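You operate a simulated robot arm through the tools that you are given. There is no shell and no other tool. Be economical: measure what you need, move in short steps, check, and stop when the job is done.

You run a simulated two-armed robot. Do the job below in one go: nothing can be reset, and whatever is moved stays where it is left.

TASK
Fit the cream wax block, lead the blue twine over it and wind till it shines on the bobbin.
Fine: wax flap shut; twine over guide, dial stand and traverse slide, toggle in the bobbin's socket; firm layers, not overfull; leave the other block.

The check looks at the end state, three seconds after you hand in, the way a careful person would. Anything else that was tipped, shoved, dropped, spilled or broken makes it a failure.

THE ROBOT
Two 6-joint arms with two-finger parallel grippers on one trunk, on a base that drives. Base frame: it is fixed to the floor where the robot stands at the start and does not move with it; the origin is under the middle of the robot, x ahead of it, y to its left, z up; the surface under the hand at the start is at about z = 0.8. Lengths are in m, angles in degrees, forces in N, time in s.
The left shoulder is at the start at [0.05, 0.17, 1.271], the right one opposite. With the tool pointing down near the work surface each hand reaches from about 0.5 to 0.96 m from the robot's upright axis, wherever it stands, measured 20 degrees to its own side. Places, roughly: blue skein ring (17x15x5 cm) [0.6, -0.4, 0.9]; green dial stand [0.6, 0.1, 0.9]; traverse slide [0.5, 0.3, 0.9]; twine guide [0.6, -0.1, 0.9]; wax flap [0.6, 0, 0.9]; wax pocket [0.6, 0, 0.9]; yellow bobbin (8x8x11 cm) [0.6, 0.4, 0.9]. Payload 1.57 kg a hand.
The TCP of each hand is the grasp point between the finger pads, 0.03 m short of the fingertips. In the tool frame z runs along the fingers and y along their closing line. The gripper opens to 0.08 m. The fingers are 0.017 m wide and 0.012 m thick; the gripper's body (0.04 by 0.082 m) begins 0.08 m behind the TCP.
Orientation is told as [roll, pitch, yaw] about the base's x, y, z axes, in that order, counted from this pose: with the fingers straight down and closing along the base's y, the tool's x points along the base's -x, its y along +y and its z along -z.

THE INTERFACE
- The arms move only by the tool arm_command. It takes "left_commands", "right_commands" or both (then of equal length, played together; a hand with none holds still); each is one flat list of numbers, 7 for each row, row after row: the shift along the tool's x, y, z in m, then the turn, a rotation vector about the tool's x, y, z in degrees, then the finger opening in m, from 0 to 0.08. In form: [tx, ty, tz, ax, ay, az, claw, tx, ty, tz, ax, ay, az, claw, ...]. A call has 1 to 20 rows; each row shifts and turns the commanded pose from where the row before left it, along the tool's axes as they then stand. Each row takes 0.2 s and may step no farther than 0.05 m and 8.6 degrees from the row before; otherwise, or with a gripper value out of range, the whole call is refused. A pose out of reach is approached as far as the arm can. The call stops where the force on the tool passes 40 N (or 10 N more than at its start, if that is more) or the arm is blocked; 0.2 s more then pass. Each finger travels about 0.045 m/s and halts on what it meets, pressing with about 32 N; the grip force reading is that of the motor and also rises with nothing between the fingers. The clock runs only during rows and for 0.2 s after the last one: add rows that do not move to give the fingers time. The reply holds the time, the measured pose of the TCP, the force on the tool along the base axes, the opening and the grip force, in the units named above and with some noise, with the torque about the TCP (base axes, N m) and any sound that the robot's microphone picked up, and new pictures: "pictures" is both (left out), scene, wrist or none (wrist: the cameras of the hands that moved).
- Cameras (640 x 400 px; columns grow to the right, rows downward): "scene" is now at [0.0279, 0.0182, 1.8279]; the picture's right is [0.27, -0.96, 0.00], its down [-0.82, -0.23, -0.52] and it looks along [0.50, 0.14, -0.85] (base axes); focal length 260 px, centre (320, 200). "left" rides on the left gripper at [0.072, 0.007, -0.122] in its tool frame; the picture's right is [-0.09, 1.00, 0.00], its down [-0.84, -0.08, -0.54] and it looks along [-0.54, -0.05, 0.84] (tool axes); focal length 238 px, centre (320, 200). "right" rides on the right gripper at [0.072, -0.007, -0.122] in its tool frame; the picture's right is [0.09, 1.00, 0.00], its down [-0.84, 0.08, -0.54] and it looks along [-0.54, 0.05, 0.84] (tool axes); focal length 238 px, centre (320, 200). There is no depth. A picture from a camera that has moved, and an enlarged one, comes with that camera's place and axes in the base frame and with its lens.
- raise_lower(by): slides the trunk up (or, below 0, down) by that many m; the arms and the scene camera ride with it, the base frame stays. It gives what a move gives, with no picture.
- base_move(legs): drives the robot by 1 to 6 legs, each [ahead, left, turn to the left] in m, m and degrees, along the robot's own axes; the way and the turn of a leg run together, so that a leg with both is an arc; at most 1.5 m and 180 degrees a leg. The arms and the cameras ride along, it lands a little off, and it stops where it bumps. It gives what a move gives, and a new picture of the scene camera.
- turn_head(pan, tilt): turns the head with the scene camera to pan (to the left, within 86 degrees either way) and tilt (down, from -29 to 69), counted from straight ahead of the robot. It gives what a move gives, and a new picture of the scene camera.
- enlarge(camera, box): a new picture of the part [left, top, right, bottom] of that camera's present view, enlarged. The clock stands still meanwhile.
- hand_in(): hands the job in; it is judged then, once.

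Go step by step. Nothing tells you exact positions but the pictures and the camera data: compare them with the known pose of the tool, close in by small moves and look again before you grip or let go. The budget is 120 turns and 260 pictures, counting those below and the enlarged ones. Unless the task says otherwise, let go and move clear before handing in, and close with one line.

The tools are called after "Call:" as a command line: name --argument value ..., lists and objects as JSON in quotes. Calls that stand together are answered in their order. arm_command: Moves the arms, as the interface text tells. Its arguments: {"type":"object","properties":{"left_commands":{"type":"array","items":{"type":"number"}},"right_commands":{"type":"array","items":{"type":"number"}},"pictures":{"type":"string","enum":["both","scene","wrist","none"]}},"required":[]} The other tools are called the same way: raise_lower (by) slides the trunk up or down; base_move (legs) drives the base; turn_head (pan, tilt) turns the head that bears the scene camera; enlarge (camera, box) takes an enlarged picture of a part of a camera's view; hand_in () hands the job in.

At the start:

```text
clock: 0.0
left_tool_pos: [0.6292, 0.4896, 1.1605]
left_ee_rot: [0.1, 0.1, -0.1]
left_wrist_force: [0.1, -0.6, 0.3]
left_torque: [-0.01, 0.04, 0.01]
left_opening: 0.0797
left_grasp_force: 0.0
right_tool_pos: [0.6469, -0.0952, 1.1607]
right_ee_rot: [0.0, 0.0, 0.1]
right_wrist_force: [1.2, 0.0, 0.5]
right_torque: [0.0, -0.03, 0.0]
right_opening: 0.08
right_grasp_force: 0.1
trunk travel left (down, up): [-0.886, 0.084]
robot x, y, heading: [-0.0012, 0.0008, 0.1]
head pan, tilt: [15.9, 58.4]
```

scene: 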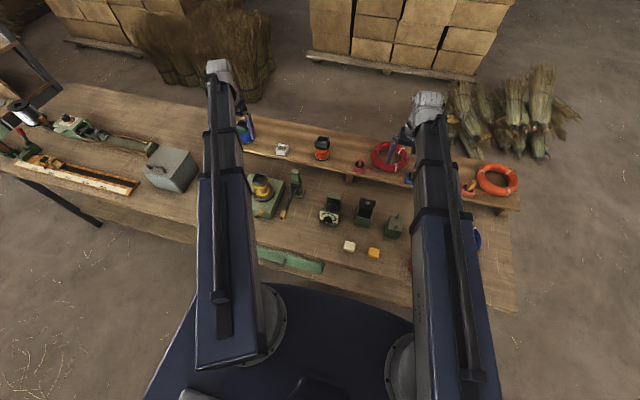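
right: 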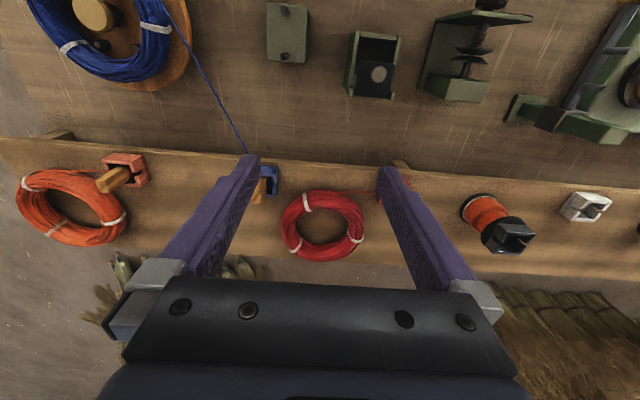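
left: 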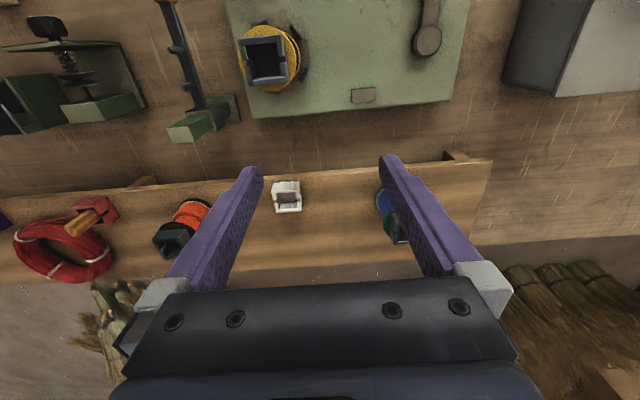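

I see a bench with a winder (left), traverse slide, dial stand, wax pocket, guide, two blocks (cream and orange), and the blue skein at right. First I look closer at everything.

Call:
enlarge --camera "scene" --box '[240, 150, 420, 280]'

Call:
enlarge --camera "right" --box '[0, 0, 320, 200]'

Call:
enlarge --camera "right" --box '[320, 0, 640, 200]'

Call:
enlarge --camera "left" --box '[0, 0, 480, 200]'

```text
3.08 times, centred on (330, 215) of scene
camera zoom: at [0.0279, 0.0182, 1.8279], right [0.27, -0.96, 0.0], down [-0.82, -0.23, -0.52], along [0.5, 0.14, -0.85], focal length 802 px, centre (289, 154)
```

zoom: 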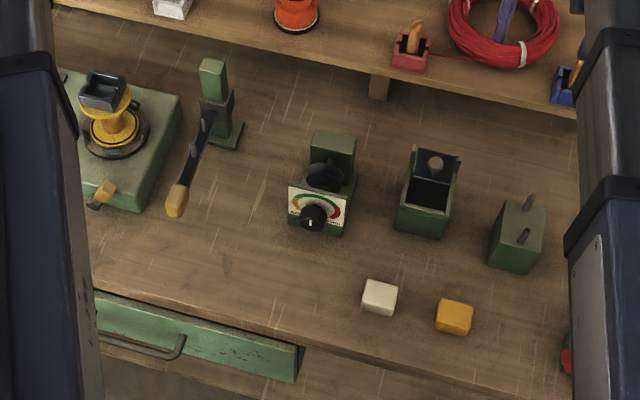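

```text
2.00 times, centred on (160, 100) of right
camera zoom: at [0.5754, -0.099, 1.2825], right [-0.09, 1.0, 0.0], down [0.84, 0.08, 0.54], along [0.54, 0.05, -0.84], focal length 477 px, centre (640, 400)
```

zoom: 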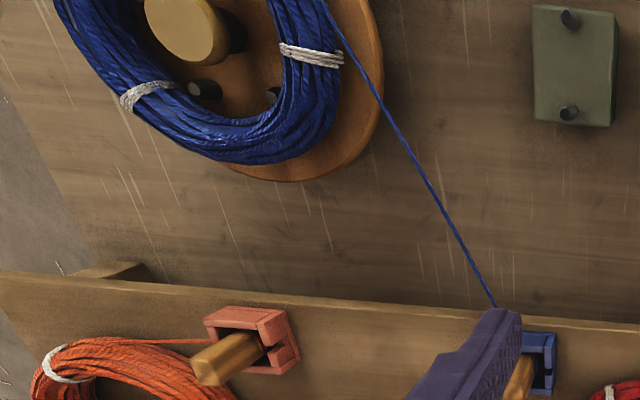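

```text
2.00 times, centred on (480, 100) of right
camera zoom: at [0.5754, -0.099, 1.2825], right [-0.09, 1.0, 0.0], down [0.84, 0.08, 0.54], along [0.54, 0.05, -0.84], focal length 477 px, centre (0, 400)
```

zoom: 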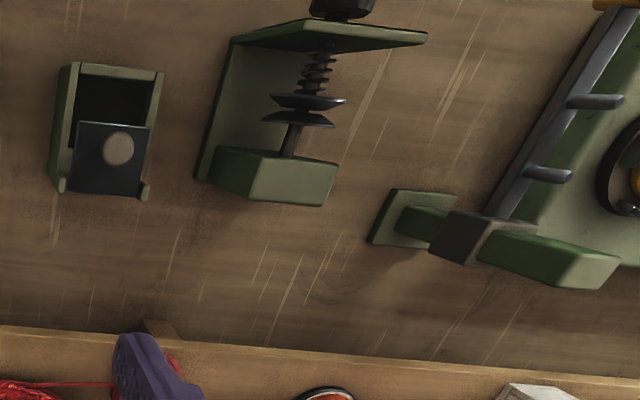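

```text
1.33 times, centred on (240, 100) of left
camera zoom: at [0.5566, 0.4955, 1.2832], right [0.09, 1.0, 0.0], down [0.84, -0.08, 0.54], along [0.54, -0.05, -0.84], focal length 318 px, centre (427, 333)
```

zoom: 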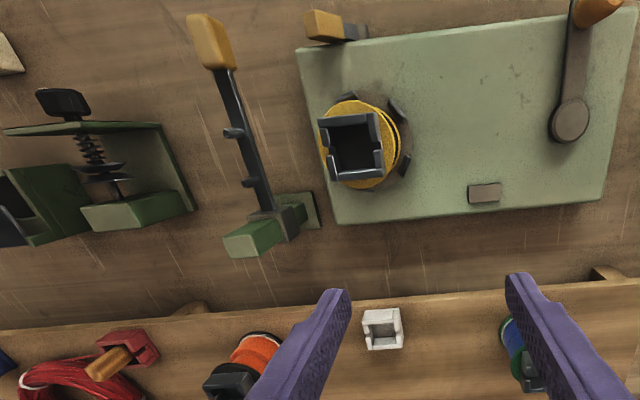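

Call:
base_move --legs '[[-0.13, 0, 0]]'

Call:
arm_command --right_commands '[0, 0, 0, 0, 0, 0, 0.08]' --left_commands '[0, 0, 0, 0, 0, 0, 0.08]' --pictures "wrist"

```text
clock: 1.3
left_tool_pos: [0.497, 0.49, 1.1619]
left_ee_rot: [0.0, 0.0, 0.0]
left_wrist_force: [-1.0, -0.7, 0.2]
left_torque: [-0.01, -0.01, 0.0]
left_opening: 0.08
left_grasp_force: 0.1
right_tool_pos: [0.5149, -0.0937, 1.1622]
right_ee_rot: [0.0, -0.1, 0.0]
right_wrist_force: [-0.1, 0.4, 0.5]
right_torque: [0.0, -0.05, 0.01]
right_opening: 0.0799
right_grasp_force: 0.0
trunk travel left (down, up): [-0.886, 0.084]
robot x, y, heading: [-0.1282, -0.003, -0.2]
head pan, tilt: [15.9, 58.4]
camera scene: at [-0.1043, 0.0183, 1.828], right [0.27, -0.96, 0.0], down [-0.82, -0.23, -0.52], along [0.51, 0.14, -0.85], focal length 260 px, centre (320, 200)
```

scene: 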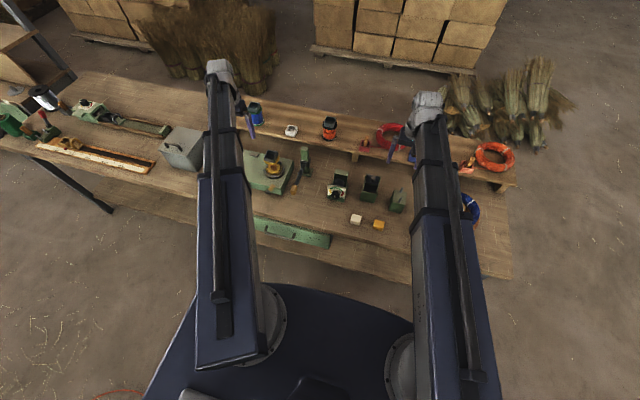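

```text
clock: 1.7
left_tool_pos: [0.4994, 0.4894, 1.1605]
left_ee_rot: [0.0, 0.0, 0.0]
left_wrist_force: [0.0, -0.6, -0.2]
left_torque: [-0.02, 0.01, -0.01]
left_opening: 0.0799
left_grasp_force: 0.1
right_tool_pos: [0.517, -0.0947, 1.1607]
right_ee_rot: [0.1, -0.1, 0.0]
right_wrist_force: [-0.2, -0.2, 0.3]
right_torque: [0.04, 0.0, 0.01]
right_opening: 0.08
right_grasp_force: 0.1
trunk travel left (down, up): [-0.886, 0.084]
robot x, y, heading: [-0.1303, 0.004, 0.2]
head pan, tilt: [15.9, 58.4]
camera right: at [0.4459, -0.0992, 1.2824], right [-0.09, 1.0, 0.0], down [0.84, 0.08, 0.54], along [0.54, 0.05, -0.84], focal length 238 px, centre (320, 200)
camera left: at [0.4274, 0.4954, 1.283], right [0.09, 1.0, 0.0], down [0.84, -0.08, 0.54], along [0.54, -0.05, -0.84], focal length 238 px, centre (320, 200)
```

right: 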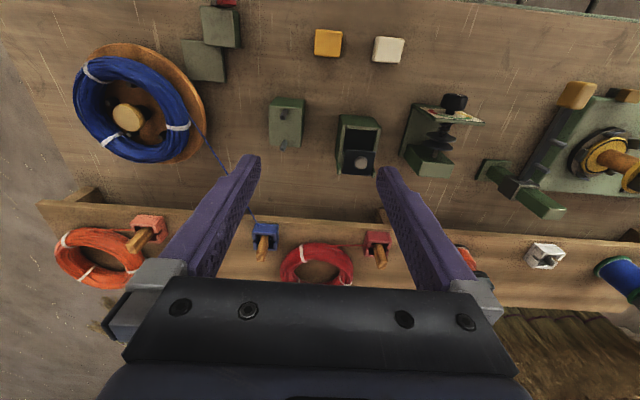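
left: 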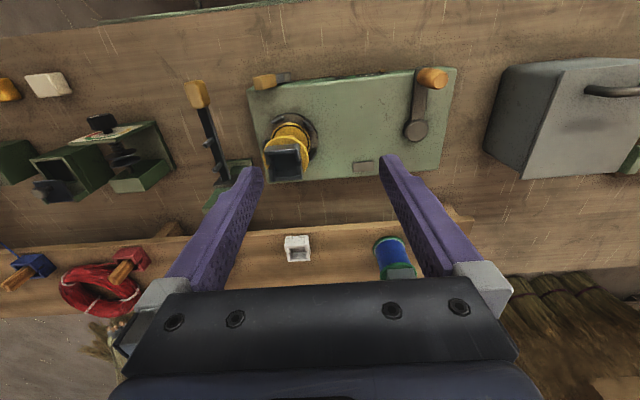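

The wider view shows all the stations in one row, with the toggle sitting in the blue holder on the rear shelf. I enlarge these for measurement.

Call:
enlarge --camera "right" --box '[230, 10, 490, 190]'

Call:
enlarge --camera "right" --box '[50, 20, 330, 290]'

Call:
enlarge --camera "left" --box '[170, 40, 470, 220]'

Call:
enlarge --camera "left" --box '[0, 60, 200, 300]'

```text
2.22 times, centred on (360, 100) of right
camera zoom: at [0.4459, -0.0992, 1.2824], right [-0.09, 1.0, 0.0], down [0.84, 0.08, 0.54], along [0.54, 0.05, -0.84], focal length 530 px, centre (231, 422)
```

zoom: 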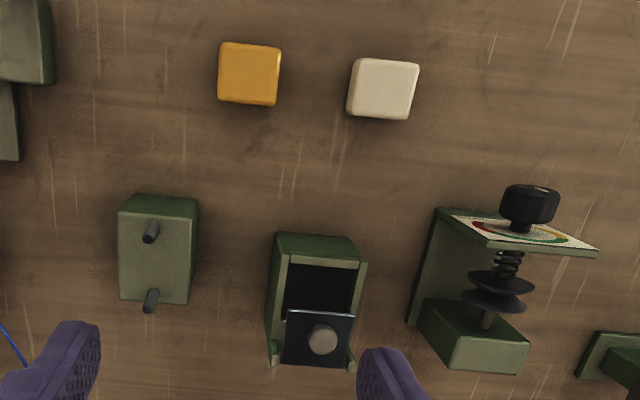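

```text
1.48 times, centred on (190, 155) of right
camera zoom: at [0.4459, -0.0992, 1.2824], right [-0.09, 1.0, 0.0], down [0.84, 0.08, 0.54], along [0.54, 0.05, -0.84], focal length 353 px, centre (513, 267)
```

zoom: 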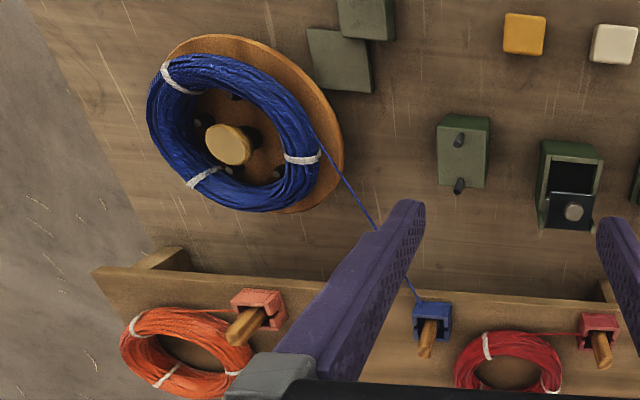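

```text
2.13 times, centred on (320, 130) of left
camera zoom: at [0.4274, 0.4954, 1.283], right [0.09, 1.0, 0.0], down [0.84, -0.08, 0.54], along [0.54, -0.05, -0.84], focal length 508 px, centre (320, 349)
```

zoom: 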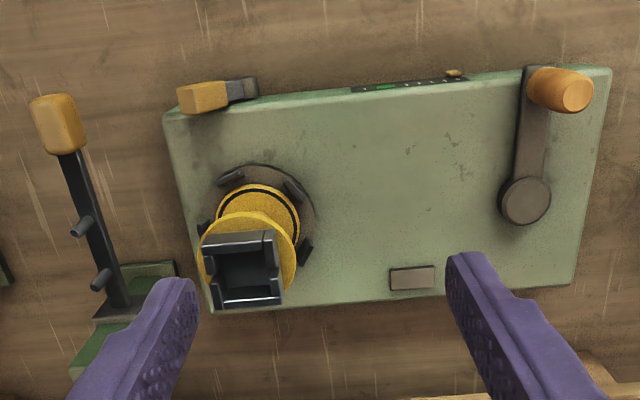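

```text
1.67 times, centred on (100, 180) of left
camera zoom: at [0.4274, 0.4954, 1.283], right [0.09, 1.0, 0.0], down [0.84, -0.08, 0.54], along [0.54, -0.05, -0.84], focal length 397 px, centre (687, 233)
```

zoom: 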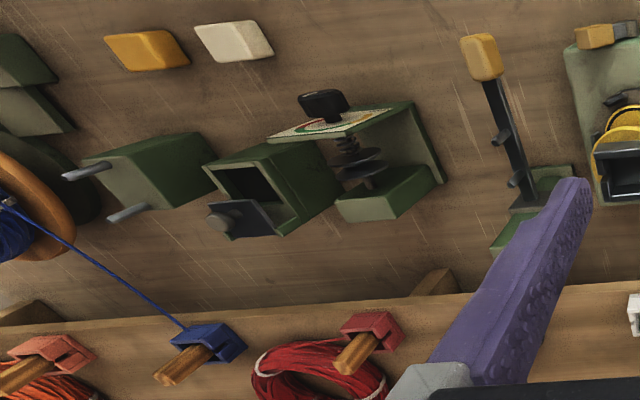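

Now I lower both hands a bit for close-ups of the pocket and the winder.

Call:
arm_command --right_commands '[0, 0.035, 0.04, 0, 0, 0, 0.08, 0, 0.035, 0.04, 0, 0, 0, 0.08, 0, 0, 0.04, 0, 0, 0, 0.08, 0, 0, 0.04, 0, 0, 0, 0.08]' --left_commands '[0, -0.03, 0.035, 0, 0, 0, 0.08, 0, -0.025, 0.035, 0, 0, 0, 0.08, 0, 0, 0.03, 0, 0, 0, 0.08, 0, 0, 0, 0, 0, 0, 0.08]' --pictures "wrist"

Call:
enlarge --camera "right" --box '[170, 20, 490, 220]'

Call:
enlarge --camera "left" --box '[200, 20, 440, 200]'

```text
refused: row 1 steps farther than a row can; nothing moved
```

```text
2.00 times, centred on (330, 120) of right
camera zoom: at [0.4459, -0.0992, 1.2824], right [-0.09, 1.0, 0.0], down [0.84, 0.08, 0.54], along [0.54, 0.05, -0.84], focal length 477 px, centre (300, 360)
```

zoom: 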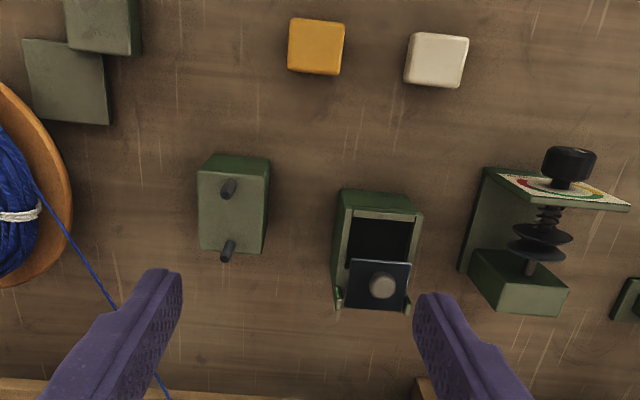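

```text
2.22 times, centred on (320, 110) of left
camera zoom: at [0.4274, 0.4954, 1.283], right [0.09, 1.0, 0.0], down [0.84, -0.08, 0.54], along [0.54, -0.05, -0.84], focal length 530 px, centre (320, 400)
```

zoom: 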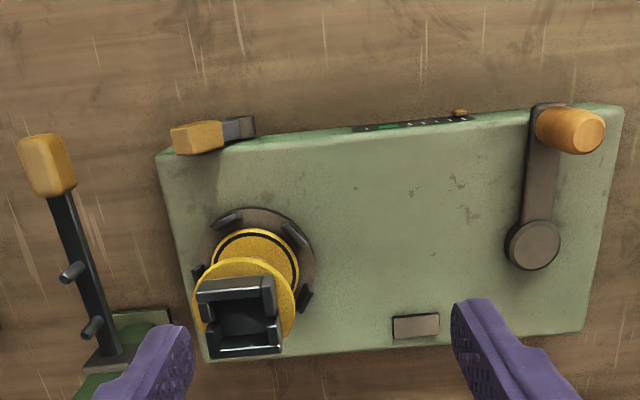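

I split the motion into smaller steps.

Call:
arm_command --right_commands '[0, 0.03, 0.035, 0, 0, 0, 0.08, 0, 0.03, 0.035, 0, 0, 0, 0.08, 0, 0, 0.045, 0, 0, 0, 0.08, 0, 0, 0.045, 0, 0, 0, 0.08]' --left_commands '[0, -0.03, 0.035, 0, 0, 0, 0.08, 0, -0.025, 0.035, 0, 0, 0, 0.08, 0, 0, 0.03, 0, 0, 0, 0.08, 0, 0, 0, 0, 0, 0, 0.08]' --pictures "none"

Call:
enlarge --camera "right" --box '[100, 0, 540, 250]'

Call:
enlarge --camera "left" --box '[140, 0, 500, 220]'

```text
clock: 2.7
left_tool_pos: [0.4994, 0.4339, 1.1599]
left_ee_rot: [0.0, 0.0, -0.1]
left_wrist_force: [-0.1, -0.1, 0.4]
left_torque: [0.0, 0.0, 0.01]
left_opening: 0.0798
left_grasp_force: 0.0
left hand out of reach, approached as far as the arm can: row 1, 2, 3
right_tool_pos: [0.5149, -0.0361, 1.162]
right_ee_rot: [0.0, 0.0, -0.1]
right_wrist_force: [0.1, -0.5, 0.1]
right_torque: [-0.01, 0.01, 0.0]
right_opening: 0.0799
right_grasp_force: 0.1
right hand out of reach, approached as far as the arm can: row 1, 2, 3, 4
trunk travel left (down, up): [-0.886, 0.084]
robot x, y, heading: [-0.1284, 0.0009, -0.3]
head pan, tilt: [15.9, 58.4]
```

```text
1.45 times, centred on (320, 125) of right
camera zoom: at [0.4429, -0.0409, 1.2826], right [-0.09, 1.0, 0.0], down [0.84, 0.08, 0.54], along [0.54, 0.05, -0.84], focal length 347 px, centre (320, 309)
```

zoom: 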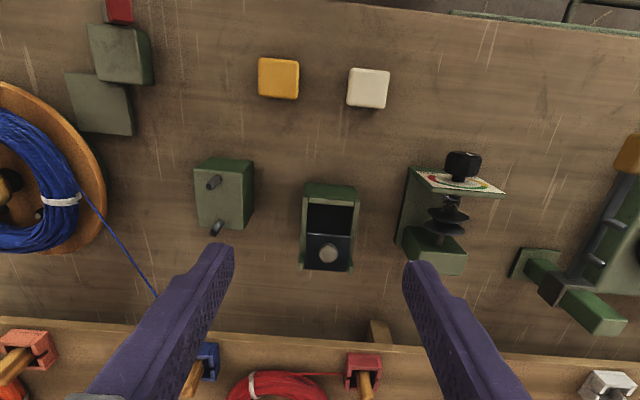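

```text
1.78 times, centred on (320, 110) of left
camera zoom: at [0.4273, 0.4387, 1.2833], right [0.09, 1.0, 0.0], down [0.84, -0.08, 0.54], along [0.54, -0.05, -0.84], focal length 424 px, centre (320, 360)
```

zoom: 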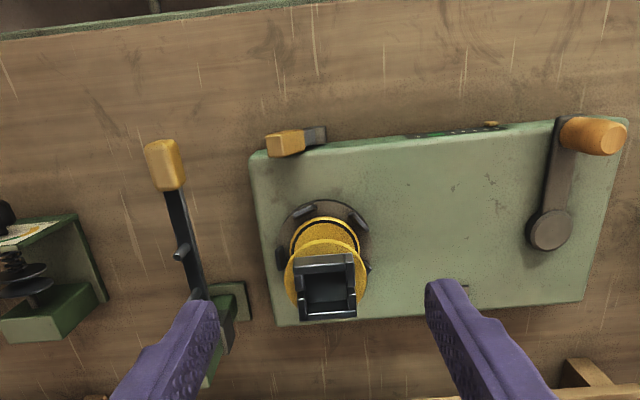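

The arms can't go lower here, so I lower the trunk instead.

Call:
raise_lower --by -0.1

Call:
enlarge --camera "right" --box '[100, 0, 540, 250]'

Call:
enlarge --camera "left" --box '[140, 0, 500, 220]'

```text
clock: 4.0
left_tool_pos: [0.5, 0.4338, 1.0608]
left_ee_rot: [0.1, 0.0, 0.0]
left_wrist_force: [-0.6, 0.1, -0.5]
left_torque: [0.01, 0.03, -0.02]
left_opening: 0.0801
left_grasp_force: 0.0
right_tool_pos: [0.5145, -0.0359, 1.0618]
right_ee_rot: [0.0, -0.1, -0.1]
right_wrist_force: [0.3, 0.1, -0.1]
right_torque: [-0.01, 0.01, -0.01]
right_opening: 0.0798
right_grasp_force: 0.1
trunk travel left (down, up): [-0.786, 0.184]
robot x, y, heading: [-0.1278, 0.0024, -0.3]
head pan, tilt: [15.9, 58.4]
```

```text
1.45 times, centred on (320, 125) of right
camera zoom: at [0.443, -0.0412, 1.1826], right [-0.09, 1.0, 0.0], down [0.84, 0.08, 0.54], along [0.54, 0.05, -0.84], focal length 347 px, centre (320, 309)
```

zoom: 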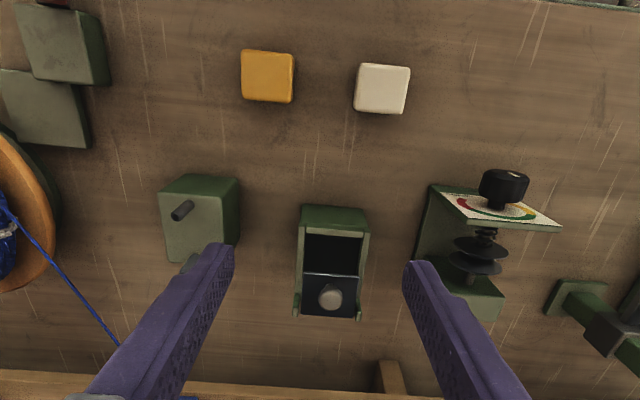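

```text
1.78 times, centred on (320, 110) of left
camera zoom: at [0.4273, 0.4388, 1.1833], right [0.09, 1.0, 0.0], down [0.84, -0.08, 0.54], along [0.54, -0.05, -0.84], focal length 424 px, centre (320, 360)
```

zoom: 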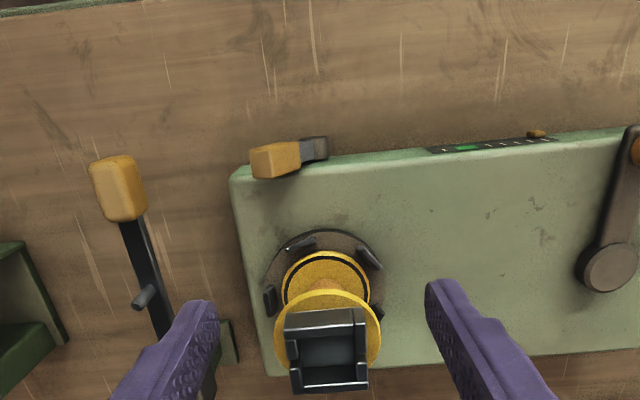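

Depth estimates put the bench at about 0.80, the pocket rim at 0.877 and the flap at about 0.90–0.91 near x 0.6. I go closer for a clear look.

Call:
arm_command --right_commands '[0.0, 0.012, 0.03, 0, 0, 0, 0.08, 0, 0, 0.03, 0, 0, 0, 0.08, 0, 0, 0, 0, 0, 0, 0.08]' --pictures "none"

Call:
enlarge --camera "right" --box '[220, 60, 420, 250]'

```text
clock: 4.8
left_tool_pos: [0.5008, 0.4336, 1.0612]
left_ee_rot: [0.0, 0.0, -0.1]
left_wrist_force: [0.7, -0.1, -0.7]
left_torque: [-0.01, 0.02, -0.01]
left_opening: 0.08
left_grasp_force: 0.0
right_tool_pos: [0.5142, -0.0228, 1.0619]
right_ee_rot: [-0.1, 0.1, 0.0]
right_wrist_force: [-0.8, -0.4, 0.9]
right_torque: [0.0, 0.03, -0.04]
right_opening: 0.08
right_grasp_force: 0.2
right hand out of reach, approached as far as the arm can: row 1, 2
trunk travel left (down, up): [-0.786, 0.184]
robot x, y, heading: [-0.1297, 0.005, 0.0]
head pan, tilt: [15.9, 58.4]
```

```text
2.11 times, centred on (320, 155) of right
camera zoom: at [0.4427, -0.0281, 1.1825], right [-0.09, 1.0, 0.0], down [0.84, 0.08, 0.54], along [0.54, 0.05, -0.84], focal length 502 px, centre (320, 295)
```

zoom: 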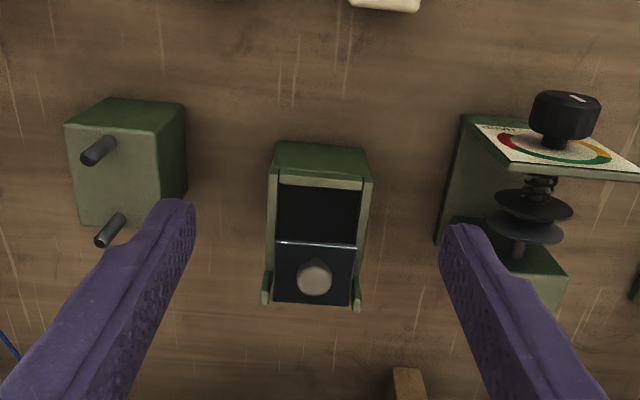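

Call:
arm_command --left_commands '[-0.045, 0, 0, 0, 0, 0, 0.08, 0, 0, 0.03, 0, 0, 0, 0.08, 0, 0, -0.03, 0, 0, 0, 0.08, 0, 0, -0.03, 0, 0, 0, 0.08]' --right_commands '[-0.0, 0, 0, 0, 0, 0, 0.08, 0, 0, 0.01, 0, 0, 0, 0.08, 0, 0, -0.03, 0, 0, 0, 0.08, 0, 0, -0.03, 0, 0, 0, 0.08]' --pictures "none"

```text
clock: 5.8
left_tool_pos: [0.545, 0.4331, 1.0611]
left_ee_rot: [0.0, 0.0, 0.0]
left_wrist_force: [-0.9, -0.2, -0.5]
left_torque: [-0.01, 0.0, -0.03]
left_opening: 0.0803
left_grasp_force: 0.0
left hand out of reach, approached as far as the arm can: row 2, 3, 4
right_tool_pos: [0.514, -0.023, 1.0619]
right_ee_rot: [0.0, 0.0, -0.1]
right_wrist_force: [0.5, 1.0, -1.2]
right_torque: [0.0, 0.0, 0.01]
right_opening: 0.0798
right_grasp_force: 0.0
right hand out of reach, approached as far as the arm can: row 2, 3, 4
trunk travel left (down, up): [-0.786, 0.184]
robot x, y, heading: [-0.1277, -0.002, 0.1]
head pan, tilt: [15.9, 58.4]
```

Call:
arm_command --left_commands '[0, 0, -0.04, 0, 0, 0, 0.08, 0, 0, -0.04, 0, 0, 0, 0.08, 0, 0, -0.04, 0, 0, 0, 0.08, 0, 0, 0.0, 0, 0, 0, 0.08]' --pictures "none"

```text
clock: 6.8
left_tool_pos: [0.544, 0.4333, 1.0623]
left_ee_rot: [0.0, 0.1, 0.0]
left_wrist_force: [0.2, -0.1, 0.3]
left_torque: [0.01, 0.03, 0.0]
left_opening: 0.0801
left_grasp_force: 0.1
left hand out of reach, approached as far as the arm can: row 1, 2, 3
right_tool_pos: [0.5139, -0.0231, 1.0608]
right_ee_rot: [0.1, 0.0, 0.0]
right_wrist_force: [0.4, 0.6, -0.3]
right_torque: [0.01, 0.02, 0.01]
right_opening: 0.0802
right_grasp_force: 0.1
trunk travel left (down, up): [-0.786, 0.184]
robot x, y, heading: [-0.1333, -0.0006, -0.0]
head pan, tilt: [15.9, 58.4]
```

Vertical motion seems to come only from the trunk (the arms move in plane, with tilts). I check the dial and winder from the scene camera.

Call:
turn_head --pan 12 --tilt 50

Call:
enlarge --camera "scene" --box '[290, 170, 410, 250]'

```text
clock: 7.5
left_tool_pos: [0.5456, 0.434, 1.0605]
left_ee_rot: [0.0, 0.0, 0.1]
left_wrist_force: [0.3, 0.2, -0.4]
left_torque: [0.0, -0.04, -0.01]
left_opening: 0.0801
left_grasp_force: 0.1
right_tool_pos: [0.5148, -0.0232, 1.0614]
right_ee_rot: [0.0, 0.0, 0.1]
right_wrist_force: [-0.2, 0.0, 0.5]
right_torque: [0.01, 0.03, 0.0]
right_opening: 0.0799
right_grasp_force: 0.1
trunk travel left (down, up): [-0.786, 0.184]
robot x, y, heading: [-0.1346, 0.0034, -0.1]
head pan, tilt: [12.0, 50.0]
camera scene: at [-0.0927, 0.0155, 1.7386], right [0.21, -0.98, 0.0], down [-0.75, -0.16, -0.64], along [0.63, 0.13, -0.77], focal length 260 px, centre (320, 200)
```

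scene: 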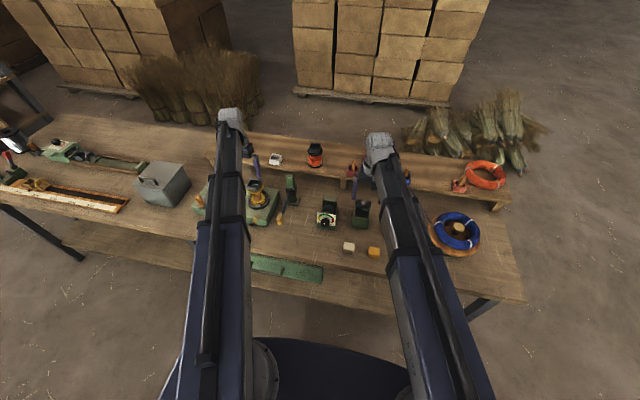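

```text
5.00 times, centred on (350, 210) of scene
camera zoom: at [-0.0927, 0.0155, 1.7386], right [0.21, -0.98, 0.0], down [-0.75, -0.16, -0.64], along [0.63, 0.13, -0.77], focal length 1303 px, centre (170, 150)
```

zoom: 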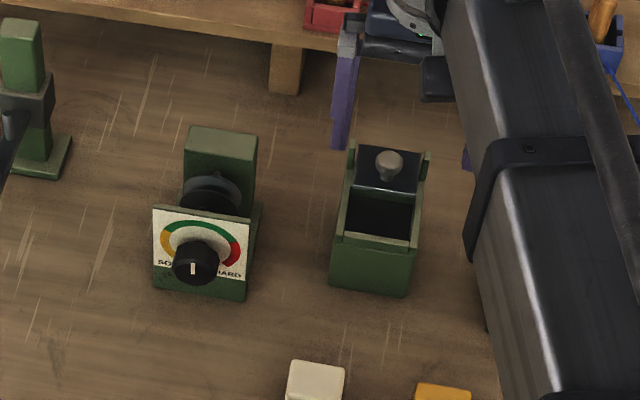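

The dial pointer seems to point up, into green. The flap's shape is unclear, so I take a side look with the right camera turned toward +y.

Call:
arm_command --right_commands '[0, -0.03, 0, 0, 0, -8.2, 0.08, 0, -0.03, 0, 0, 0, -8.2, 0.08, 0, -0.03, 0, 0, 0, -8.2, 0.08, 0, -0.03, 0, 0, 0, -8.2, 0.08, 0, -0.03, 0, 0, 0, -8.2, 0.08, 0, 0, 0, 0, 0, -8.2, 0.08, 0, 0, 0, 0, 0, -8.2, 0.08, 0, 0, 0, 0, 0, -8.2, 0.08, 0, 0, 0, 0, 0, -8.2, 0.08, 0, 0, 0, 0, 0, -8.2, 0.08, 0, 0, 0, 0, 0, -8.0, 0.08]' --pictures "wrist"

```text
clock: 9.9
left_tool_pos: [0.5443, 0.433, 1.0613]
left_ee_rot: [0.0, 0.0, 0.0]
left_wrist_force: [-0.3, 0.8, 0.7]
left_torque: [-0.01, 0.02, -0.01]
left_opening: 0.0802
left_grasp_force: 0.1
right_tool_pos: [0.5559, -0.1642, 1.0624]
right_ee_rot: [0.0, 0.0, 90.1]
right_wrist_force: [-0.3, 1.0, 0.3]
right_torque: [0.04, -0.01, -0.02]
right_opening: 0.0801
right_grasp_force: 0.2
trunk travel left (down, up): [-0.786, 0.184]
robot x, y, heading: [-0.1262, 0.0027, -0.0]
head pan, tilt: [12.0, 50.0]
camera right: at [0.5631, -0.2346, 1.1825], right [-1.0, -0.09, 0.0], down [-0.08, 0.84, 0.54], along [-0.05, 0.54, -0.84], focal length 238 px, centre (320, 200)
```

right: 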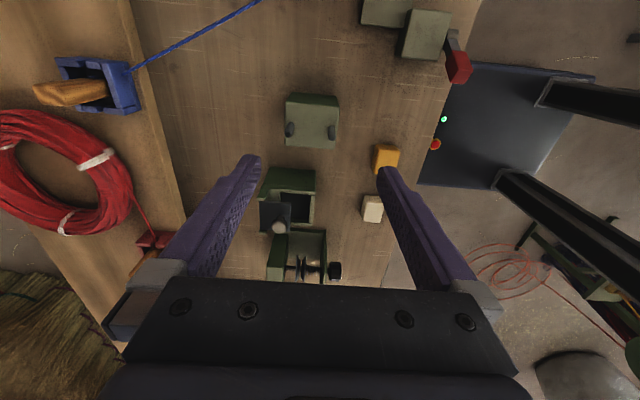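

Call:
arm_command --right_commands '[0, 0, 0, 0, -8, 0, 0.08, 0, 0, 0, 0, -8, 0, 0.08, 0, 0, 0, 0, -8, 0, 0.08, 0, 0, 0, 0, -8, 0, 0.08]' --pictures "wrist"

Call:
enlarge --camera "right" --box '[210, 40, 390, 180]'

```text
clock: 10.9
left_tool_pos: [0.5448, 0.434, 1.061]
left_ee_rot: [0.0, -0.1, 0.0]
left_wrist_force: [-0.3, 0.1, -0.1]
left_torque: [-0.02, -0.01, 0.03]
left_opening: 0.0799
left_grasp_force: 0.2
right_tool_pos: [0.5572, -0.164, 1.0947]
right_ee_rot: [0.1, -32.1, 89.9]
right_wrist_force: [0.4, -0.1, 0.1]
right_torque: [0.02, -0.02, -0.02]
right_opening: 0.08
right_grasp_force: 0.1
right hand out of reach, approached as far as the arm can: row 2, 3, 4
trunk travel left (down, up): [-0.786, 0.184]
robot x, y, heading: [-0.1334, -0.0051, 0.1]
head pan, tilt: [12.0, 50.0]
camera right: at [0.5631, -0.2878, 1.1593], right [-1.0, -0.08, -0.05], down [-0.08, 0.42, 0.9], along [-0.05, 0.9, -0.42], focal length 238 px, centre (320, 200)
```

right: 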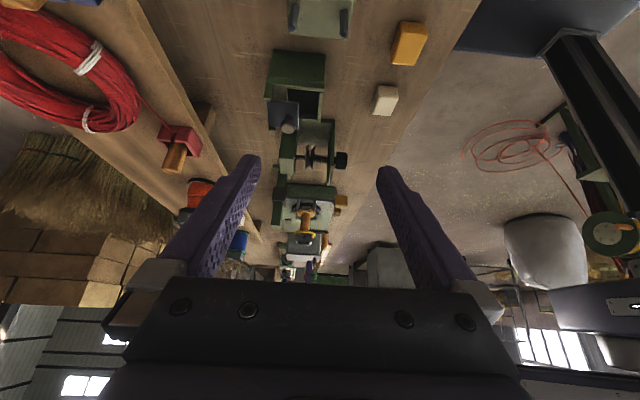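

```text
2.86 times, centred on (300, 110) of right
camera zoom: at [0.5631, -0.2878, 1.1593], right [-1.0, -0.08, -0.05], down [-0.08, 0.42, 0.9], along [-0.05, 0.9, -0.42], focal length 681 px, centre (377, 457)
```

zoom: 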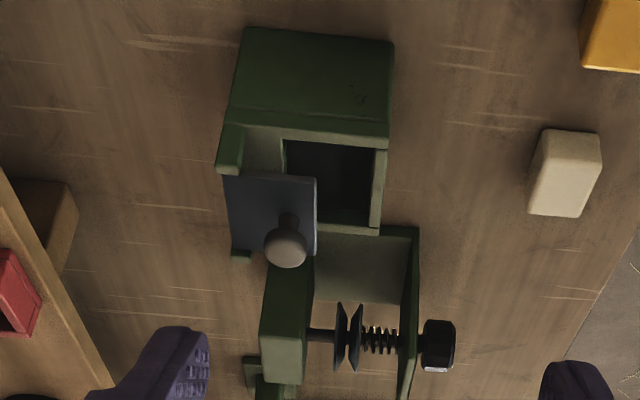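

The flap looks like a horizontal plate at z≈0.90 on small ears over the rear half of the pocket. I park the left hand in front of the bench, then lower and look closer.

Call:
arm_command --left_commands '[0.048, 0.008, 0, 0, 0, 0, 0.08, 0.048, 0.008, 0, 0, 0, 0, 0.08, 0.048, 0.008, 0, 0, 0, 0, 0.08, 0.048, 0.008, 0, 0, 0, 0, 0.08, 0.048, 0.008, 0, 0, 0, 0, 0.08, 0.048, 0.008, 0, 0, 0, 0, 0.08, 0.048, 0.008, 0, 0, 0, 0, 0.08, 0.048, 0.008, 0, 0, 0, 0, 0.08]' --pictures "none"

Call:
raise_lower --by -0.09

Call:
enlarge --camera "right" --box '[180, 0, 460, 180]'

```text
clock: 12.7
left_tool_pos: [0.1605, 0.4985, 1.0623]
left_ee_rot: [0.0, 0.0, 0.0]
left_wrist_force: [0.1, 0.5, -0.9]
left_torque: [-0.01, -0.02, -0.02]
left_opening: 0.0801
left_grasp_force: 0.0
right_tool_pos: [0.5547, -0.1638, 1.0944]
right_ee_rot: [0.0, -32.0, 90.1]
right_wrist_force: [-0.3, -0.6, -0.8]
right_torque: [-0.02, 0.0, -0.02]
right_opening: 0.0799
right_grasp_force: 0.1
trunk travel left (down, up): [-0.786, 0.184]
robot x, y, heading: [-0.1348, 0.0011, 0.2]
head pan, tilt: [12.0, 50.0]
```

```text
clock: 14.0
left_tool_pos: [0.1609, 0.4987, 0.972]
left_ee_rot: [0.0, 0.0, 0.0]
left_wrist_force: [-0.1, 0.2, 0.8]
left_torque: [0.02, -0.03, -0.01]
left_opening: 0.0797
left_grasp_force: 0.0
right_tool_pos: [0.5565, -0.1632, 1.0055]
right_ee_rot: [0.0, -32.0, 89.9]
right_wrist_force: [0.9, 0.2, 0.0]
right_torque: [-0.02, 0.0, -0.01]
right_opening: 0.0799
right_grasp_force: 0.1
trunk travel left (down, up): [-0.696, 0.274]
robot x, y, heading: [-0.1307, -0.001, -0.1]
head pan, tilt: [12.0, 50.0]
```

```text
2.22 times, centred on (320, 90) of right
camera zoom: at [0.5628, -0.2878, 1.0695], right [-1.0, -0.08, -0.05], down [-0.08, 0.42, 0.9], along [-0.05, 0.9, -0.43], focal length 530 px, centre (320, 444)
```

zoom: 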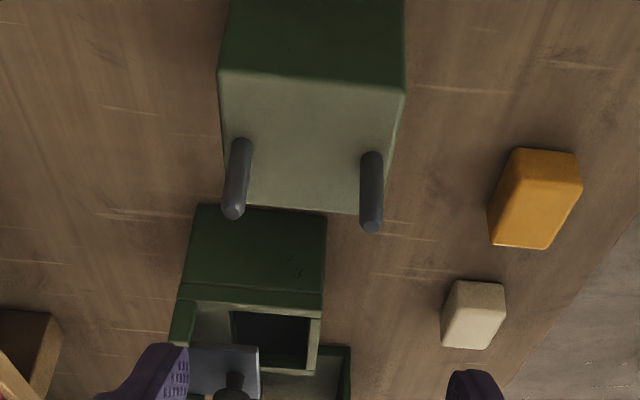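

Call:
arm_command --right_commands '[-0.034, 0, 0.0212, 0, 0, 0, 0.08, -0.034, 0, 0.0212, 0, 0, 0, 0.08]' --pictures "none"

Call:
enlarge --camera "right" --box '[220, 20, 400, 170]'

```text
clock: 14.6
left_tool_pos: [0.1622, 0.4986, 0.971]
left_ee_rot: [0.0, 0.1, -0.1]
left_wrist_force: [0.2, 0.0, -0.3]
left_torque: [0.04, -0.01, 0.03]
left_opening: 0.0801
left_grasp_force: 0.2
right_tool_pos: [0.5558, -0.0807, 1.0041]
right_ee_rot: [0.0, -32.0, 89.8]
right_wrist_force: [0.7, 0.5, 0.4]
right_torque: [0.0, 0.01, 0.0]
right_opening: 0.0798
right_grasp_force: 0.0
trunk travel left (down, up): [-0.696, 0.274]
robot x, y, heading: [-0.1346, -0.0, 0.0]
head pan, tilt: [12.0, 50.0]
```

```text
2.67 times, centred on (310, 95) of right
camera zoom: at [0.5626, -0.206, 1.0694], right [-1.0, -0.08, -0.05], down [-0.08, 0.42, 0.9], along [-0.05, 0.9, -0.43], focal length 636 px, centre (347, 480)
```

zoom: 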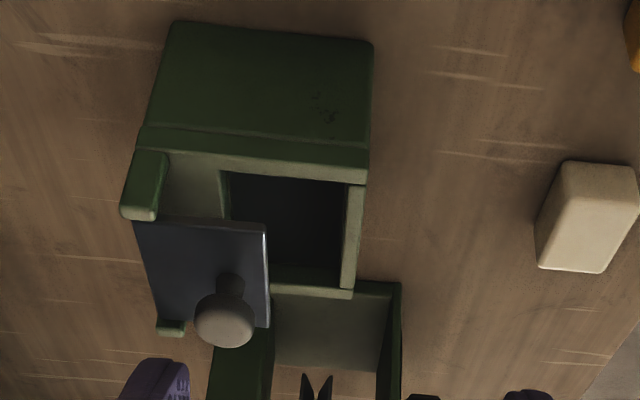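

Call:
enlarge --camera "right" --box '[250, 60, 330, 150]'

Call:
enlarge --camera "scene" --box '[318, 185, 380, 230]'

```text
4.44 times, centred on (290, 105) of right
camera zoom: at [0.5626, -0.206, 1.0694], right [-1.0, -0.08, -0.05], down [-0.08, 0.42, 0.9], along [-0.05, 0.9, -0.43], focal length 1059 px, centre (453, 622)
```

zoom: 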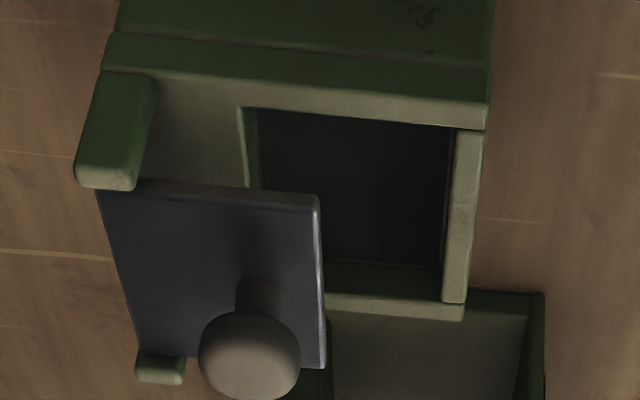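

```text
8.89 times, centred on (349, 208) of scene
camera zoom: at [-0.0926, 0.0158, 1.6486], right [0.21, -0.98, 0.0], down [-0.75, -0.16, -0.64], along [0.63, 0.13, -0.77], focal length 2316 px, centre (62, 133)
```

zoom: 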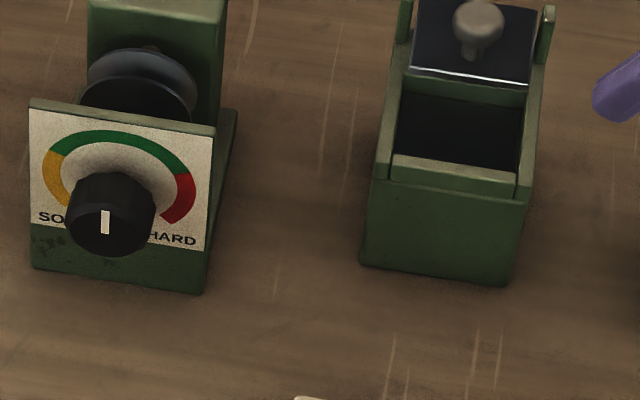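

The pocket opening is about x 0.56–0.605 and the flap (x 0.587–0.632, z≈0.897, knob at x 0.60, top ≈0.93) hangs over part of it. The dial already points to green. I straighten the hand and go over the knob to find out how the flap moves.

Call:
arm_command --right_commands '[0, 0, 0, 0, 8, 0, 0.08, 0, 0, 0, 0, 8, 0, 0.08, 0, 0, 0, 0, 8, 0, 0.08, 0, 0, 0, 0, 8, 0, 0.08, 0, 0, 0, 0, 0, 8.2, 0.08, 0, 0, 0, 0, 0, 8.2, 0.08, 0, 0, 0, 0, 0, 8.2, 0.08, 0, 0, 0, 0, 0, 8.2, 0.08, 0, 0, 0, 0, 0, 8.2, 0.08, 0, 0, 0, 0, 0, 8.2, 0.08, 0, 0, 0, 0, 0, 8.2, 0.08, 0, 0, 0, 0, 0, 8.2, 0.08, 0, 0, 0, 0, 0, 8.2, 0.08, 0, 0, 0, 0, 0, 8.2, 0.08, 0, 0, 0, 0, 0, 8, 0.08, -0.02, 0.03, 0, 0, 0, 0, 0.06, -0.025, 0.035, 0, 0, 0, 0, 0.05]' --pictures "wrist"

Call:
enlarge --camera "right" --box '[240, 100, 400, 220]'

```text
clock: 18.2
left_tool_pos: [0.1622, 0.4992, 0.9718]
left_ee_rot: [-0.2, 0.0, 0.0]
left_wrist_force: [0.4, 0.9, -0.4]
left_torque: [-0.02, 0.01, 0.01]
left_opening: 0.0798
left_grasp_force: 0.0
right_tool_pos: [0.5999, -0.0184, 0.9712]
right_ee_rot: [0.1, 0.0, -0.1]
right_wrist_force: [-0.3, -0.4, -0.4]
right_torque: [0.0, -0.03, -0.01]
right_opening: 0.0499
right_grasp_force: 0.1
right hand out of reach, approached as far as the arm can: row 1, 2, 3
trunk travel left (down, up): [-0.696, 0.274]
robot x, y, heading: [-0.1281, 0.0043, -0.3]
head pan, tilt: [12.0, 50.0]
camera right: at [0.5283, -0.0233, 1.0924], right [-0.09, 1.0, 0.0], down [0.84, 0.08, 0.54], along [0.54, 0.05, -0.84], focal length 238 px, centre (320, 200)
```

right: 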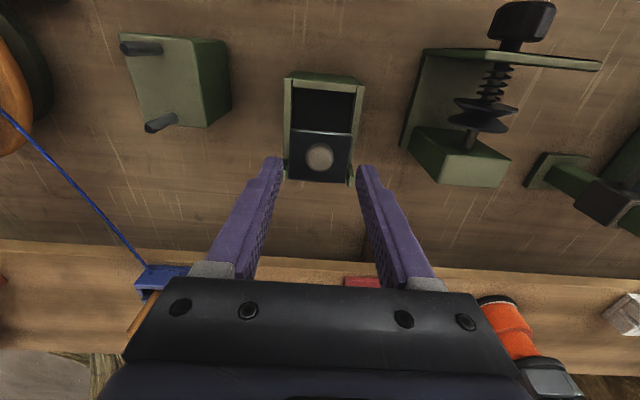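

```text
3.33 times, centred on (320, 160) of right
camera zoom: at [0.5283, -0.0233, 1.0924], right [-0.09, 1.0, 0.0], down [0.84, 0.08, 0.54], along [0.54, 0.05, -0.84], focal length 794 px, centre (320, 333)
```

zoom: 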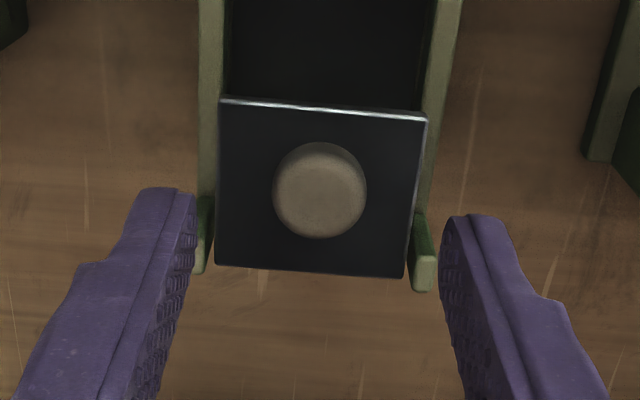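

I lower the trunk so the fingertips straddle the knob just above the flap, and grip it.

Call:
raise_lower --by -0.035

Call:
arm_command --right_commands '[0, 0.0015, 0, 0, 0, 0, 0.03, 0, 0, 0, 0, 0, 0, 0.0, 0, 0, 0, 0, 0, 0, 0.0, 0, 0, 0, 0, 0, 0, 0.0]' --pictures "wrist"

```text
clock: 18.9
left_tool_pos: [0.1604, 0.4984, 0.937]
left_ee_rot: [0.0, 0.0, 0.1]
left_wrist_force: [0.4, 0.4, 0.3]
left_torque: [0.02, 0.0, -0.02]
left_opening: 0.0799
left_grasp_force: 0.0
right_tool_pos: [0.599, -0.0188, 0.9364]
right_ee_rot: [0.0, 0.0, 0.1]
right_wrist_force: [-0.2, 0.4, -1.2]
right_torque: [0.01, 0.01, -0.01]
right_opening: 0.0502
right_grasp_force: 0.1
trunk travel left (down, up): [-0.661, 0.309]
robot x, y, heading: [-0.1289, 0.0003, -0.0]
head pan, tilt: [12.0, 50.0]
```

```text
clock: 19.9
left_tool_pos: [0.1616, 0.498, 0.9363]
left_ee_rot: [0.0, 0.0, 0.0]
left_wrist_force: [-0.1, -0.1, -0.2]
left_torque: [-0.01, -0.01, -0.03]
left_opening: 0.0803
left_grasp_force: 0.0
right_tool_pos: [0.5992, -0.019, 0.9349]
right_ee_rot: [-0.2, 0.0, -0.1]
right_wrist_force: [-0.5, -7.2, -0.1]
right_torque: [-0.18, -0.04, -0.05]
right_opening: 0.0215
right_grasp_force: 33.2
trunk travel left (down, up): [-0.661, 0.309]
robot x, y, heading: [-0.1337, 0.0026, -0.1]
head pan, tilt: [12.0, 50.0]
camera right: at [0.5273, -0.0236, 1.0576], right [-0.09, 1.0, 0.0], down [0.84, 0.08, 0.54], along [0.54, 0.05, -0.84], focal length 238 px, centre (320, 200)
```

right: 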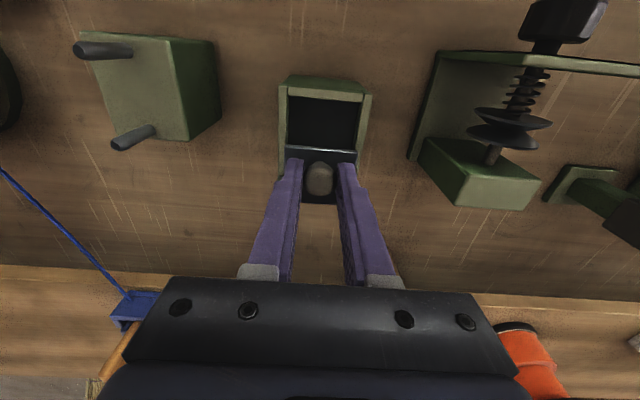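

I have the knob (2.1 cm). Now a small probe pull toward me.

Call:
arm_command --right_commands '[0.004, 0, 0, 0, 0, 0, 0.0, 0.004, 0, 0, 0, 0, 0, 0.0]' --pictures "none"

```text
clock: 20.6
left_tool_pos: [0.1635, 0.4999, 0.9364]
left_ee_rot: [0.0, 0.1, -0.1]
left_wrist_force: [-0.3, -0.9, 0.5]
left_torque: [0.0, -0.05, 0.03]
left_opening: 0.0801
left_grasp_force: 0.1
right_tool_pos: [0.5956, -0.02, 0.9352]
right_ee_rot: [0.1, -0.3, 0.0]
right_wrist_force: [28.4, -11.2, 5.7]
right_torque: [-0.2, -0.53, -0.01]
right_opening: 0.0218
right_grasp_force: 34.8
trunk travel left (down, up): [-0.661, 0.309]
robot x, y, heading: [-0.1341, -0.0019, -0.1]
head pan, tilt: [12.0, 50.0]
```

It resists sliding. I go back and test lifting.

Call:
arm_command --right_commands '[-0.008, 0, 0, 0, 0, 0, 0.0, 0, 0, 0, 0, 0, 0, 0.0]' --pictures "none"

Call:
raise_lower --by 0.008

```text
clock: 21.1
left_tool_pos: [0.1611, 0.4965, 0.9357]
left_ee_rot: [0.0, 0.1, 0.0]
left_wrist_force: [0.2, 0.4, -0.5]
left_torque: [0.02, -0.02, -0.01]
left_opening: 0.0801
left_grasp_force: 0.0
right_tool_pos: [0.5962, -0.0177, 0.9346]
right_ee_rot: [-0.1, 0.4, 0.0]
right_wrist_force: [-8.0, -14.4, -16.7]
right_torque: [-0.26, 0.78, -0.07]
right_opening: 0.0215
right_grasp_force: 34.8
trunk travel left (down, up): [-0.661, 0.309]
robot x, y, heading: [-0.1313, 0.0019, 0.1]
head pan, tilt: [12.0, 50.0]
```

```text
clock: 21.7
left_tool_pos: [0.1624, 0.4967, 0.9433]
left_ee_rot: [0.0, 0.0, 0.0]
left_wrist_force: [-0.5, -0.1, 0.5]
left_torque: [-0.01, 0.0, 0.01]
left_opening: 0.0801
left_grasp_force: 0.1
right_tool_pos: [0.5996, -0.018, 0.9436]
right_ee_rot: [0.0, 0.1, -0.1]
right_wrist_force: [-4.0, -14.3, -16.6]
right_torque: [-0.31, 0.53, 0.01]
right_opening: 0.0213
right_grasp_force: 34.5
trunk travel left (down, up): [-0.669, 0.301]
robot x, y, heading: [-0.1287, 0.0012, -0.1]
head pan, tilt: [12.0, 50.0]
```

Call:
enlarge --camera "right" --box '[240, 60, 400, 220]'

Call:
enlarge --camera "scene" --box '[318, 175, 380, 220]'

```text
2.50 times, centred on (320, 140) of right
camera zoom: at [0.5284, -0.0237, 1.0649], right [-0.09, 1.0, 0.0], down [0.84, 0.08, 0.54], along [0.54, 0.05, -0.84], focal length 596 px, centre (320, 350)
```

zoom: 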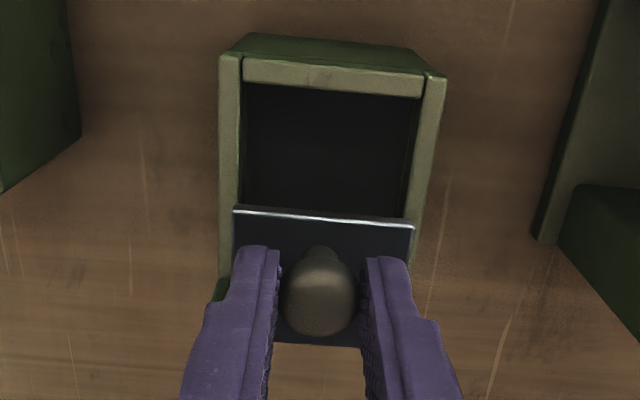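

```text
8.89 times, centred on (349, 198) of scene
camera zoom: at [-0.0913, 0.0137, 1.6216], right [0.21, -0.98, 0.0], down [-0.75, -0.16, -0.64], along [0.63, 0.13, -0.77], focal length 2316 px, centre (62, 222)
```

zoom: 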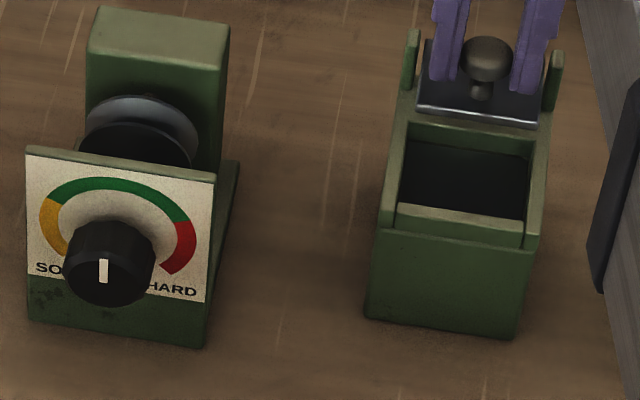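

It lifted a little with a pivot at the rear ears, it seems. I follow the arc: push back in x and up.

Call:
arm_command --right_commands '[-0.005, 0, 0, 0, 0, 0, 0.0, -0.003, 0, 0, 0, 0, 0, 0.0]' --pictures "none"

Call:
raise_lower --by 0.008

Call:
enlarge --camera "right" --box '[240, 60, 400, 220]'

```text
clock: 22.3
left_tool_pos: [0.1606, 0.4976, 0.9447]
left_ee_rot: [0.1, -0.1, 0.0]
left_wrist_force: [-0.9, -0.8, 0.4]
left_torque: [-0.03, 0.02, 0.0]
left_opening: 0.0801
left_grasp_force: 0.0
right_tool_pos: [0.6017, -0.018, 0.946]
right_ee_rot: [0.0, 0.4, 0.0]
right_wrist_force: [-23.6, -15.8, -3.2]
right_torque: [-0.36, 1.16, -0.05]
right_opening: 0.0214
right_grasp_force: 34.9
trunk travel left (down, up): [-0.669, 0.301]
robot x, y, heading: [-0.1298, 0.001, -0.2]
head pan, tilt: [12.0, 50.0]
```

```text
clock: 22.9
left_tool_pos: [0.1619, 0.4984, 0.9513]
left_ee_rot: [0.0, 0.1, -0.1]
left_wrist_force: [0.4, -0.3, 0.1]
left_torque: [0.01, 0.02, 0.01]
left_opening: 0.0799
left_grasp_force: 0.0
right_tool_pos: [0.6078, -0.0185, 0.9517]
right_ee_rot: [0.0, -0.1, -0.1]
right_wrist_force: [-3.9, -15.8, -14.7]
right_torque: [-0.41, 0.49, 0.04]
right_opening: 0.0211
right_grasp_force: 34.5
trunk travel left (down, up): [-0.677, 0.293]
robot x, y, heading: [-0.1283, 0.0013, -0.3]
head pan, tilt: [12.0, 50.0]
```

```text
2.50 times, centred on (320, 140) of right
camera zoom: at [0.537, -0.0236, 1.0729], right [-0.09, 1.0, 0.0], down [0.84, 0.08, 0.54], along [0.54, 0.05, -0.84], focal length 596 px, centre (320, 350)
```

zoom: 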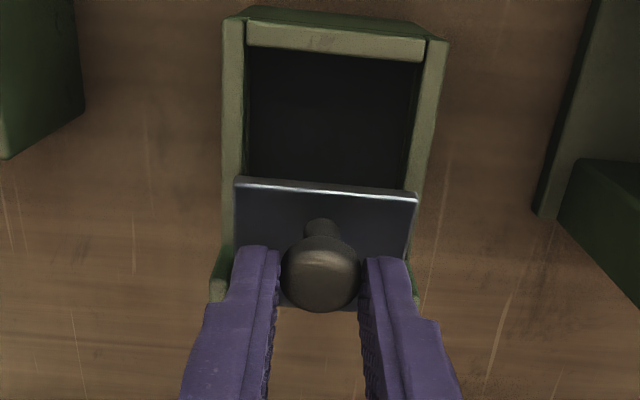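

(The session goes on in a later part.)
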